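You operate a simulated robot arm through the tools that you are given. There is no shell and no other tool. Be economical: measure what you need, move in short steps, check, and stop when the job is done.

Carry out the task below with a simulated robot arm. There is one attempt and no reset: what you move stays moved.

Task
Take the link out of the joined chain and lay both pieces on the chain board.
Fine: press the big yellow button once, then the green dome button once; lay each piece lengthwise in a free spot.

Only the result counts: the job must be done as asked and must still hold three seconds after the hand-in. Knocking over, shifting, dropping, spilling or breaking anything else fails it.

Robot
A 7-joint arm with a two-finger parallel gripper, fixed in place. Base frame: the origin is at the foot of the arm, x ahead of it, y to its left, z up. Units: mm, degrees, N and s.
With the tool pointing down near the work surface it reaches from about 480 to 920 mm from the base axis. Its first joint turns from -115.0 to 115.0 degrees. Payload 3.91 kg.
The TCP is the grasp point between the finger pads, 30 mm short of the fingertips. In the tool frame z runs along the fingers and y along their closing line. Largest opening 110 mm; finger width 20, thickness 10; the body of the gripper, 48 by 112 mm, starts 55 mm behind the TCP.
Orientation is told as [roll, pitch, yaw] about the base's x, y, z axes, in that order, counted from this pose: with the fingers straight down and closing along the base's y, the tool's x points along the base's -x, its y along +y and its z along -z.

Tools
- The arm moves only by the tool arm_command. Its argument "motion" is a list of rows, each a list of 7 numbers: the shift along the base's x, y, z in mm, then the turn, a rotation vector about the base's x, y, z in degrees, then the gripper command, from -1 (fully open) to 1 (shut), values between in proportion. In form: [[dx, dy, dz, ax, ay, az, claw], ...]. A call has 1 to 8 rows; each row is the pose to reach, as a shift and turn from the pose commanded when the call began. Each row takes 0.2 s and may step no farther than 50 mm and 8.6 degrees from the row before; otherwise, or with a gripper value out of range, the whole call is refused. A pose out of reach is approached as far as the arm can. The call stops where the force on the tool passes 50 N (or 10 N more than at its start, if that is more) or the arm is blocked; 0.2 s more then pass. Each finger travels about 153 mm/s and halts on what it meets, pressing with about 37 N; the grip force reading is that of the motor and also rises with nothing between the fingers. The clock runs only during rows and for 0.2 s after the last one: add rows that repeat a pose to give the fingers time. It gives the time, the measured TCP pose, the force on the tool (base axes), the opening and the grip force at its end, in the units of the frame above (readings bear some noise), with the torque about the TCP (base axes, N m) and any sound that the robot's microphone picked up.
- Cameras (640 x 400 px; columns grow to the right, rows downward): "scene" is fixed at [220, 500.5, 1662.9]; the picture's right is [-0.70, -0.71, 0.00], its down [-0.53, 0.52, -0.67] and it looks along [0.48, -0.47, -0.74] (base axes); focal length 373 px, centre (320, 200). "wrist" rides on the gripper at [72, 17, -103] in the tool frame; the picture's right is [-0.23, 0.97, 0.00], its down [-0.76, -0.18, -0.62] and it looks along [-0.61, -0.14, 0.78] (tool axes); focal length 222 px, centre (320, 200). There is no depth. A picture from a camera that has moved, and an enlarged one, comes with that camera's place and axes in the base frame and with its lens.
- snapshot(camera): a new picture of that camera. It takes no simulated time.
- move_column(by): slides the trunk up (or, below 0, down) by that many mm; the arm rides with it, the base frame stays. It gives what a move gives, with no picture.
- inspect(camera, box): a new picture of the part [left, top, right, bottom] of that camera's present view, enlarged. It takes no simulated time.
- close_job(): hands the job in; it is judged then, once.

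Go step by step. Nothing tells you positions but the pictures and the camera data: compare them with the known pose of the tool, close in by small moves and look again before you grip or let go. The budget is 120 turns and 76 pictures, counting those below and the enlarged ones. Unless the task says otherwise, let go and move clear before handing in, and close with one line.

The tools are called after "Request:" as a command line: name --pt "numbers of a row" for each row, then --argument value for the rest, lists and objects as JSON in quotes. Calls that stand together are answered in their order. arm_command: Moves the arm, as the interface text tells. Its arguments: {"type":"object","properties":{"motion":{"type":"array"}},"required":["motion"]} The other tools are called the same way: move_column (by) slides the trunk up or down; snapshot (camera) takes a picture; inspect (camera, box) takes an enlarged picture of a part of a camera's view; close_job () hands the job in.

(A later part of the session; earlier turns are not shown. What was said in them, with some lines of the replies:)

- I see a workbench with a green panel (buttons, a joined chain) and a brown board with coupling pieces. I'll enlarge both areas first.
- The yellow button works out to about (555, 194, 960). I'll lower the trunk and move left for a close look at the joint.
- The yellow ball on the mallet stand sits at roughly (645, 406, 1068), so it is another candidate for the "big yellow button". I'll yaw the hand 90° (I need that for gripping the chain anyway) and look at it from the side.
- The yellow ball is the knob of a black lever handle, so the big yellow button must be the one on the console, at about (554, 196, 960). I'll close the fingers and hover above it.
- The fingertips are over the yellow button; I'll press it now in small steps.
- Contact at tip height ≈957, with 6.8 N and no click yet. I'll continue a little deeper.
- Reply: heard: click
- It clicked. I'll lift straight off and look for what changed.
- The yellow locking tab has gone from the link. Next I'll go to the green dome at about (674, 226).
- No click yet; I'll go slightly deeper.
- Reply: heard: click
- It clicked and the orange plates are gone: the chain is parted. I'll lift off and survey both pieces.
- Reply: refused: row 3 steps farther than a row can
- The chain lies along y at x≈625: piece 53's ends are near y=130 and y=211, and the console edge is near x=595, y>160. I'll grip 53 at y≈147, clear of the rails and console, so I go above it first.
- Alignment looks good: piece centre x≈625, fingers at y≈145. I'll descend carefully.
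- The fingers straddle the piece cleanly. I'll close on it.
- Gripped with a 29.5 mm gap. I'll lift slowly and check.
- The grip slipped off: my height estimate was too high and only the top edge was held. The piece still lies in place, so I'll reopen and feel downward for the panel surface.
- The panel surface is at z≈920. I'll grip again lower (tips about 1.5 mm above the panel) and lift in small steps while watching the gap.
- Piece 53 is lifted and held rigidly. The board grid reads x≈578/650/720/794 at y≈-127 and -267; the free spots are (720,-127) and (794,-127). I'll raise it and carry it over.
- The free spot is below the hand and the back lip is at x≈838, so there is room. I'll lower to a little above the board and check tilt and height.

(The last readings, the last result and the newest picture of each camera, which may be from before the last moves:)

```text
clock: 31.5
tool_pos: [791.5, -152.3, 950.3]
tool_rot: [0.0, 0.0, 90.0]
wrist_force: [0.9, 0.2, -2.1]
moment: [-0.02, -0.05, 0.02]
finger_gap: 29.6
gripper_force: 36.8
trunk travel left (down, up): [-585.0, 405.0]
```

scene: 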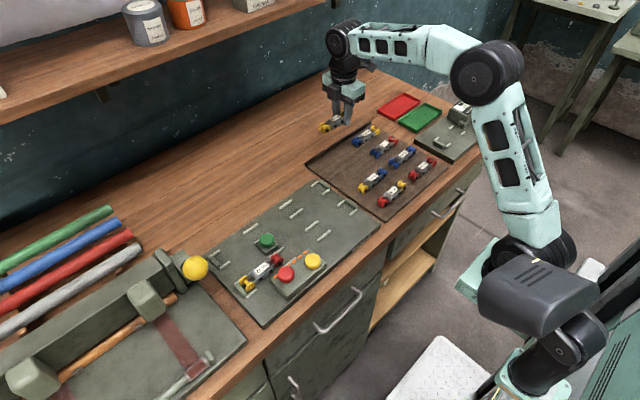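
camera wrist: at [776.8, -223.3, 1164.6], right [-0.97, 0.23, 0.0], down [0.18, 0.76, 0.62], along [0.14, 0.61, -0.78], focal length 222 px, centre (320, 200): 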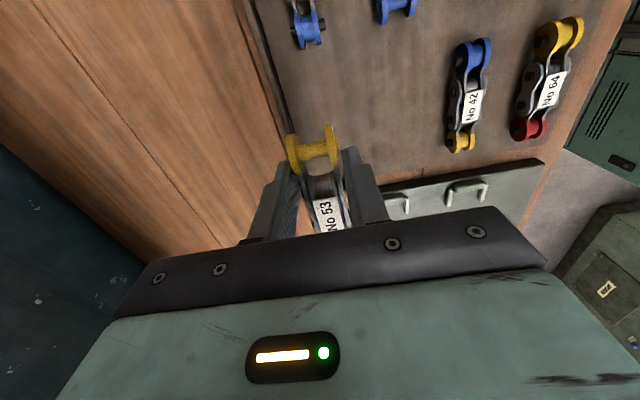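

Still hanging free (−2 N). I'll lower further in fine steps.

Request:
arm_command --pt "0 0 -2 0 0 0 1" --pt "0 0 -4 0 0 0 1" --pt "0 0 -6 0 0 0 1"

Request:
inspect --camera "scene" --box '[320, 110, 400, 180]'

```text
clock: 32.3
tool_pos: [791.8, -154.0, 944.7]
tool_rot: [-0.1, 0.1, 89.9]
wrist_force: [-0.1, 0.9, -2.1]
moment: [-0.06, 0.0, 0.03]
finger_gap: 29.9
gripper_force: 37.0
trunk travel left (down, up): [-585.0, 405.0]
```

```text
5.71 times, centred on (360, 145) of scene
camera zoom: at [220.0, 500.5, 1662.9], right [-0.7, -0.71, 0.0], down [-0.53, 0.52, -0.67], along [0.48, -0.47, -0.74], focal length 2130 px, centre (91, 514)
```

zoom: 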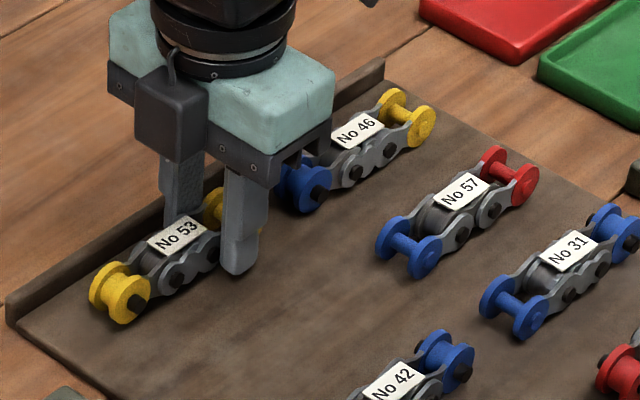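

Not touching yet, and it is about 8 mm nearer the lip than No 46. I'll shift −8 mm in x and keep lowering.

Request:
arm_command --pt "-8 0 0 0 0 0 1" --pt "-8 0 -2 0 0 0 1" --pt "-8 0 -4 0 0 0 1" --pt "-8 0 -6 0 0 0 1"

```text
clock: 33.3
tool_pos: [784.4, -152.5, 938.3]
tool_rot: [-0.1, 0.1, 90.0]
wrist_force: [-1.9, -0.6, 7.0]
moment: [0.1, 0.2, 0.04]
finger_gap: 29.9
gripper_force: 37.2
trunk travel left (down, up): [-585.0, 405.0]
```

It has touched down (7 N). I'll release gently and raise.

Request:
arm_command --pt "0 0 0 0 0 0 0.4" --pt "0 0 0 0 0 0 0.15" --pt "0 0 0 0 0 0 0.15" --pt "0 0 20 0 0 0 0.15" --pt "0 0 60 0 0 0 0.15" --pt "0 0 100 0 0 0 0.15"

Request:
inspect --camera "scene" --box '[300, 100, 440, 210]'

```text
clock: 34.7
tool_pos: [784.9, -150.1, 1039.7]
tool_rot: [0.0, 0.0, 90.0]
wrist_force: [0.5, -0.4, 0.2]
moment: [0.0, 0.01, 0.02]
finger_gap: 46.7
gripper_force: 0.0
trunk travel left (down, up): [-585.0, 405.0]
```

```text
3.64 times, centred on (370, 155) of scene
camera zoom: at [220.0, 500.5, 1662.9], right [-0.7, -0.71, 0.0], down [-0.53, 0.52, -0.67], along [0.48, -0.47, -0.74], focal length 1356 px, centre (138, 364)
```

zoom: 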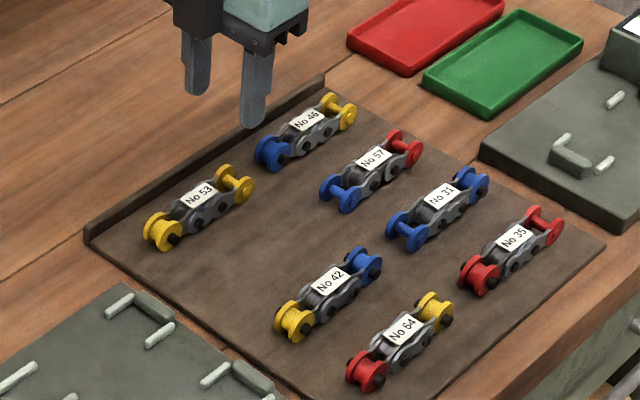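

Piece 53 lies neatly in its spot. Next I go back for piece 72.

Request:
arm_command --pt "-18 40 10 0 0 0 0" --pt "-36 80 20 0 0 0 0" --pt "-54 120 30 0 0 0 0" --pt "-72 160 30 0 0 0 0" --pt "-90 200 30 0 0 0 0" --pt "-108 240 30 0 0 0 0" --pt "-126 280 30 0 0 0 0" --pt "-144 320 30 0 0 0 0"

Request:
arm_command --pt "-14 40 0 0 0 0 0" --pt "-14 60 0 0 0 0 0" --pt "-14 60 0 0 0 0 0"

Request:
inspect --camera "wrist" --box '[210, 60, 450, 240]'

Request:
inspect --camera "scene" --box '[220, 220, 330, 310]'

```text
clock: 36.5
tool_pos: [639.9, 169.4, 1069.3]
tool_rot: [0.0, 0.0, 90.0]
wrist_force: [0.4, -0.4, 0.1]
moment: [-0.01, 0.0, 0.0]
finger_gap: 55.1
gripper_force: 0.1
trunk travel left (down, up): [-585.0, 405.0]
```

```text
clock: 37.3
tool_pos: [627.3, 227.6, 1069.4]
tool_rot: [0.1, -0.1, 90.0]
wrist_force: [-0.1, 0.6, 0.3]
moment: [0.01, -0.01, 0.03]
finger_gap: 54.9
gripper_force: 0.0
trunk travel left (down, up): [-585.0, 405.0]
```

```text
2.22 times, centred on (330, 150) of wrist
camera zoom: at [610.9, 155.6, 1171.9], right [-0.97, 0.23, 0.0], down [0.18, 0.76, 0.62], along [0.14, 0.61, -0.78], focal length 494 px, centre (298, 311)
```

zoom: 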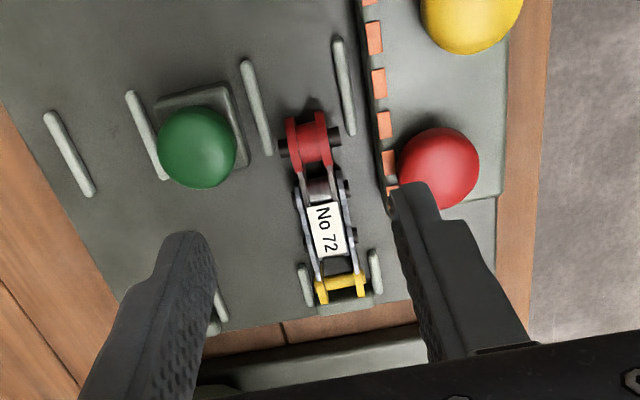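

```text
4.44 times, centred on (275, 265) of scene
camera zoom: at [220.0, 500.5, 1662.9], right [-0.7, -0.71, 0.0], down [-0.53, 0.52, -0.67], along [0.48, -0.47, -0.74], focal length 1657 px, centre (520, -89)
```

zoom: 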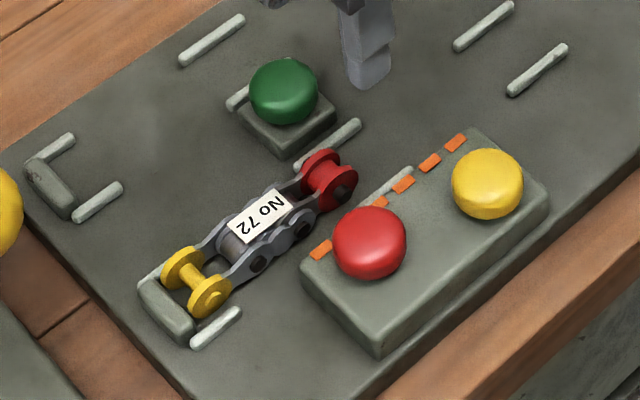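

Piece 72 is centred near (625, 284). I'll grip at y≈299, between the console end (y≈282) and the rails (y≈317).

Request:
arm_command --pt "-1 40 0 0 0 0 0" --pt "-1 71 -20 0 0 0 0" --pt "-1 71 -60 0 0 0 0" --pt "-1 71 -85 0 0 0 0" --pt "-1 71 -85 0 0 0 0"

Request:
inspect --camera "wrist" --box '[210, 60, 450, 240]'

Request:
inspect --camera "scene" --box '[220, 220, 330, 310]'

```text
clock: 38.5
tool_pos: [624.5, 300.4, 982.1]
tool_rot: [0.0, 0.0, 90.1]
wrist_force: [-0.3, -0.7, -0.3]
moment: [-0.01, -0.01, -0.01]
finger_gap: 55.1
gripper_force: 0.0
trunk travel left (down, up): [-585.0, 405.0]
```

```text
2.22 times, centred on (330, 150) of wrist
camera zoom: at [608.2, 227.2, 1084.5], right [-0.97, 0.23, 0.0], down [0.18, 0.76, 0.62], along [0.14, 0.61, -0.78], focal length 494 px, centre (298, 311)
```

zoom: 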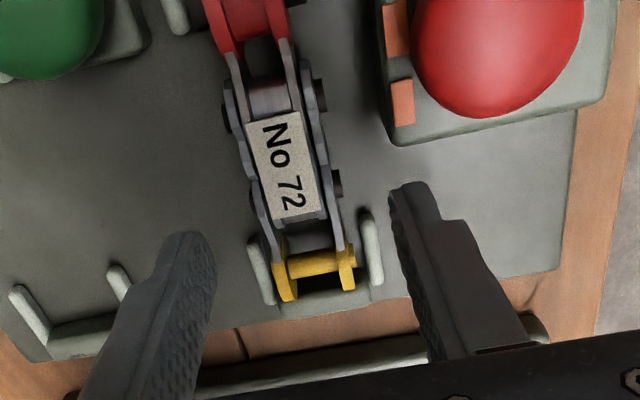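

```text
4.44 times, centred on (275, 265) of scene
camera zoom: at [220.0, 500.5, 1662.9], right [-0.7, -0.71, 0.0], down [-0.53, 0.52, -0.67], along [0.48, -0.47, -0.74], focal length 1657 px, centre (520, -89)
```

zoom: 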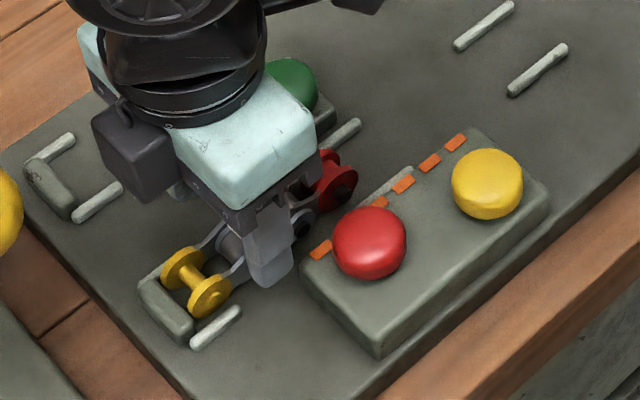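

The fingers line up in the free gap. I'll descend to 1–2 mm above the panel and grip.

Request:
arm_command --pt "0 0 -15 0 0 0 0" --pt "0 0 -25 0 0 0 0" --pt "0 0 -29 0 0 0 0" --pt "0 0 -31 0 0 0 0" --pt "0 0 -31 0 0 0 0.4" --pt "0 0 -31 0 0 0 0.7" --pt "0 0 -31 0 0 0 1" --pt "0 0 -31 0 0 0 1"

Request:
arm_command --pt "0 0 2 0 0 0 1" --pt "0 0 5 0 0 0 1" --pt "0 0 10 0 0 0 1" --pt "0 0 15 0 0 0 1"

Request:
inspect --camera "scene" --box '[220, 220, 330, 310]'

```text
clock: 40.3
tool_pos: [624.3, 299.0, 952.4]
tool_rot: [0.0, 0.1, 90.0]
wrist_force: [-1.1, -0.2, 0.1]
moment: [0.07, 0.0, 0.0]
finger_gap: 29.9
gripper_force: 37.1
trunk travel left (down, up): [-585.0, 405.0]
```

```text
clock: 41.3
tool_pos: [624.4, 300.0, 968.1]
tool_rot: [-0.2, 0.0, 90.0]
wrist_force: [-0.1, -3.4, -3.3]
moment: [-0.06, -0.04, 0.02]
finger_gap: 29.9
gripper_force: 37.8
trunk travel left (down, up): [-585.0, 405.0]
```

```text
4.44 times, centred on (275, 265) of scene
camera zoom: at [220.0, 500.5, 1662.9], right [-0.7, -0.71, 0.0], down [-0.53, 0.52, -0.67], along [0.48, -0.47, -0.74], focal length 1657 px, centre (520, -89)
```

zoom: 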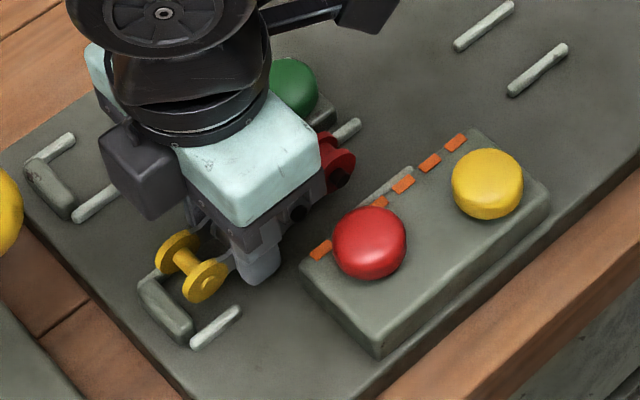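

Piece 72 is up. I'll raise it and carry it to (715, −112) for the second free spot.

Request:
arm_command --pt "0 0 20 0 0 0 1" --pt "0 0 50 0 0 0 1" --pt "0 0 90 0 0 0 1" --pt "9 -40 95 0 0 0 1" --pt "18 -80 95 0 0 0 1" --pt "27 -120 95 0 0 0 1" --pt "36 -160 95 0 0 0 1" --pt "36 -160 95 0 0 0 1"

Request:
arm_command --pt "9 -42 0 0 0 0 1" --pt "18 -84 0 0 0 0 1" --pt "27 -126 0 0 0 0 1" --pt "36 -168 0 0 0 0 1" --pt "45 -210 0 0 0 0 1" --pt "54 -252 0 0 0 0 1" --pt "54 -252 -40 0 0 0 1" --pt "54 -252 -70 0 0 0 1"

Request:
inspect --camera "scene" --box '[300, 100, 440, 210]'

Request:
inspect --camera "wrist" --box '[150, 40, 470, 240]'

```text
clock: 43.1
tool_pos: [661.6, 139.2, 1063.3]
tool_rot: [0.0, 0.0, 90.1]
wrist_force: [0.0, -0.3, -2.7]
moment: [0.03, -0.01, 0.01]
finger_gap: 29.8
gripper_force: 36.7
trunk travel left (down, up): [-585.0, 405.0]
```

```text
clock: 44.9
tool_pos: [715.3, -111.3, 991.0]
tool_rot: [0.0, 0.0, 90.0]
wrist_force: [-0.6, -0.4, -2.5]
moment: [0.02, -0.03, 0.01]
finger_gap: 29.7
gripper_force: 37.0
trunk travel left (down, up): [-585.0, 405.0]
```

```text
3.64 times, centred on (370, 155) of scene
camera zoom: at [220.0, 500.5, 1662.9], right [-0.7, -0.71, 0.0], down [-0.53, 0.52, -0.67], along [0.48, -0.47, -0.74], focal length 1356 px, centre (138, 364)
```

zoom: 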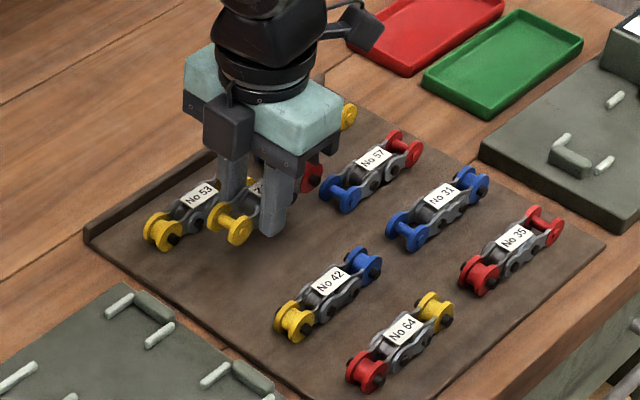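

```text
2.00 times, centred on (310, 140) of wrist
camera zoom: at [699.2, -184.8, 1093.5], right [-0.97, 0.23, 0.0], down [0.18, 0.76, 0.62], along [0.14, 0.61, -0.78], focal length 444 px, centre (340, 320)
```

zoom: 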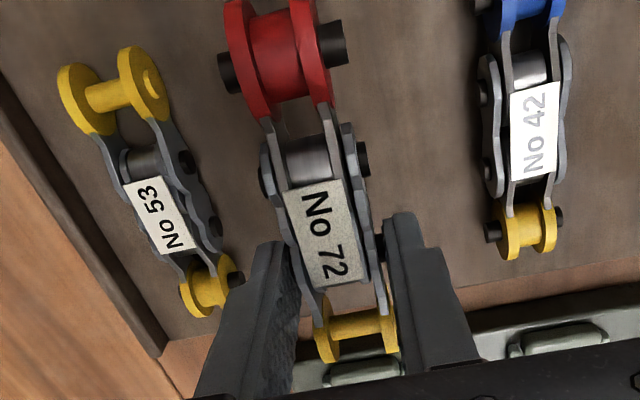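

72 hangs between 53 and 42, well aligned. Lowering.

Request:
arm_command --pt "0 0 -25 0 0 0 1" --pt "0 0 -40 0 0 0 1" --pt "0 0 -46 0 0 0 1" --pt "0 0 -48 0 0 0 1" --pt "0 0 -50 0 0 0 1"

```text
clock: 46.1
tool_pos: [716.2, -111.6, 941.1]
tool_rot: [0.1, 0.0, 90.1]
wrist_force: [-0.1, -0.4, -1.5]
moment: [0.02, 0.0, 0.01]
finger_gap: 29.6
gripper_force: 37.4
trunk travel left (down, up): [-585.0, 405.0]
```

Request:
arm_command --pt "0 0 -1 0 0 0 1" --pt "0 0 -2 0 0 0 1" --pt "0 0 -3 0 0 0 1"

```text
clock: 46.9
tool_pos: [715.7, -113.0, 940.9]
tool_rot: [-0.2, 0.0, 89.9]
wrist_force: [1.2, 0.3, 13.2]
moment: [0.13, 0.12, -0.01]
finger_gap: 29.5
gripper_force: 37.4
trunk travel left (down, up): [-585.0, 405.0]
```

It has touched down (13 N). I'll release gently and move clear.

Request:
arm_command --pt "0 0 1 0 0 0 0.4" --pt "0 0 1 0 0 0 0.2" --pt "0 0 1 0 0 0 0.2" --pt "0 0 20 0 0 0 0.2" --pt "0 0 60 0 0 0 0.2" --pt "0 0 105 0 0 0 0.2" --pt "0 30 140 0 0 0 0.2" --pt "0 60 160 0 0 0 0.2"

Request:
snapshot --camera "scene"

Request:
inspect --camera "scene" --box '[300, 100, 440, 210]'

```text
clock: 48.7
tool_pos: [717.7, -52.9, 1101.3]
tool_rot: [0.0, 0.1, 90.1]
wrist_force: [0.0, 0.5, 0.1]
moment: [-0.01, 0.05, 0.01]
finger_gap: 44.1
gripper_force: 0.0
trunk travel left (down, up): [-585.0, 405.0]
```

```text
23 pictures are left
```

scene: 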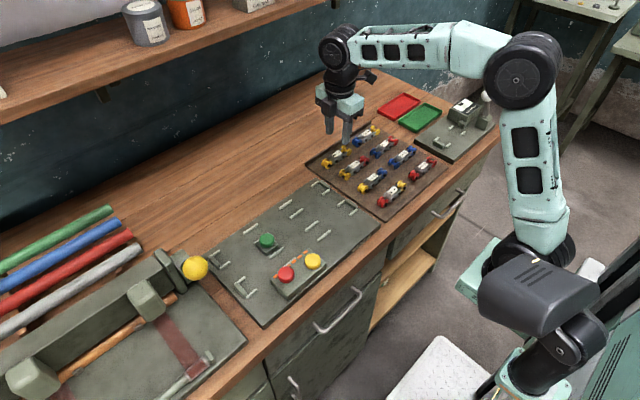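

```text
3.64 times, centred on (370, 155) of scene
camera zoom: at [220.0, 500.5, 1662.9], right [-0.7, -0.71, 0.0], down [-0.53, 0.52, -0.67], along [0.48, -0.47, -0.74], focal length 1356 px, centre (138, 364)
```

zoom: 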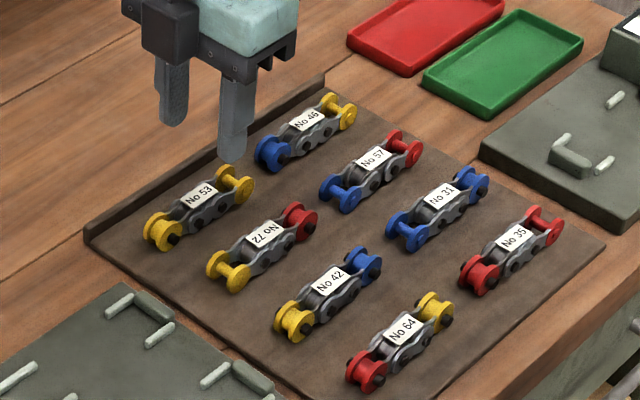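

Both pieces lie lengthwise in the two free spots and the hand is clear, so I'm handing in.

Request:
close_job

```text
The job is handed in.
```

I pressed the yellow button once and then the green dome button once, which removed the link, and laid pieces No 53 and No 72 lengthwise in the two free spots on the chain board. My first grip on No 53 slipped off the piece where it lay; the second held, and the last pictures show nothing else disturbed.
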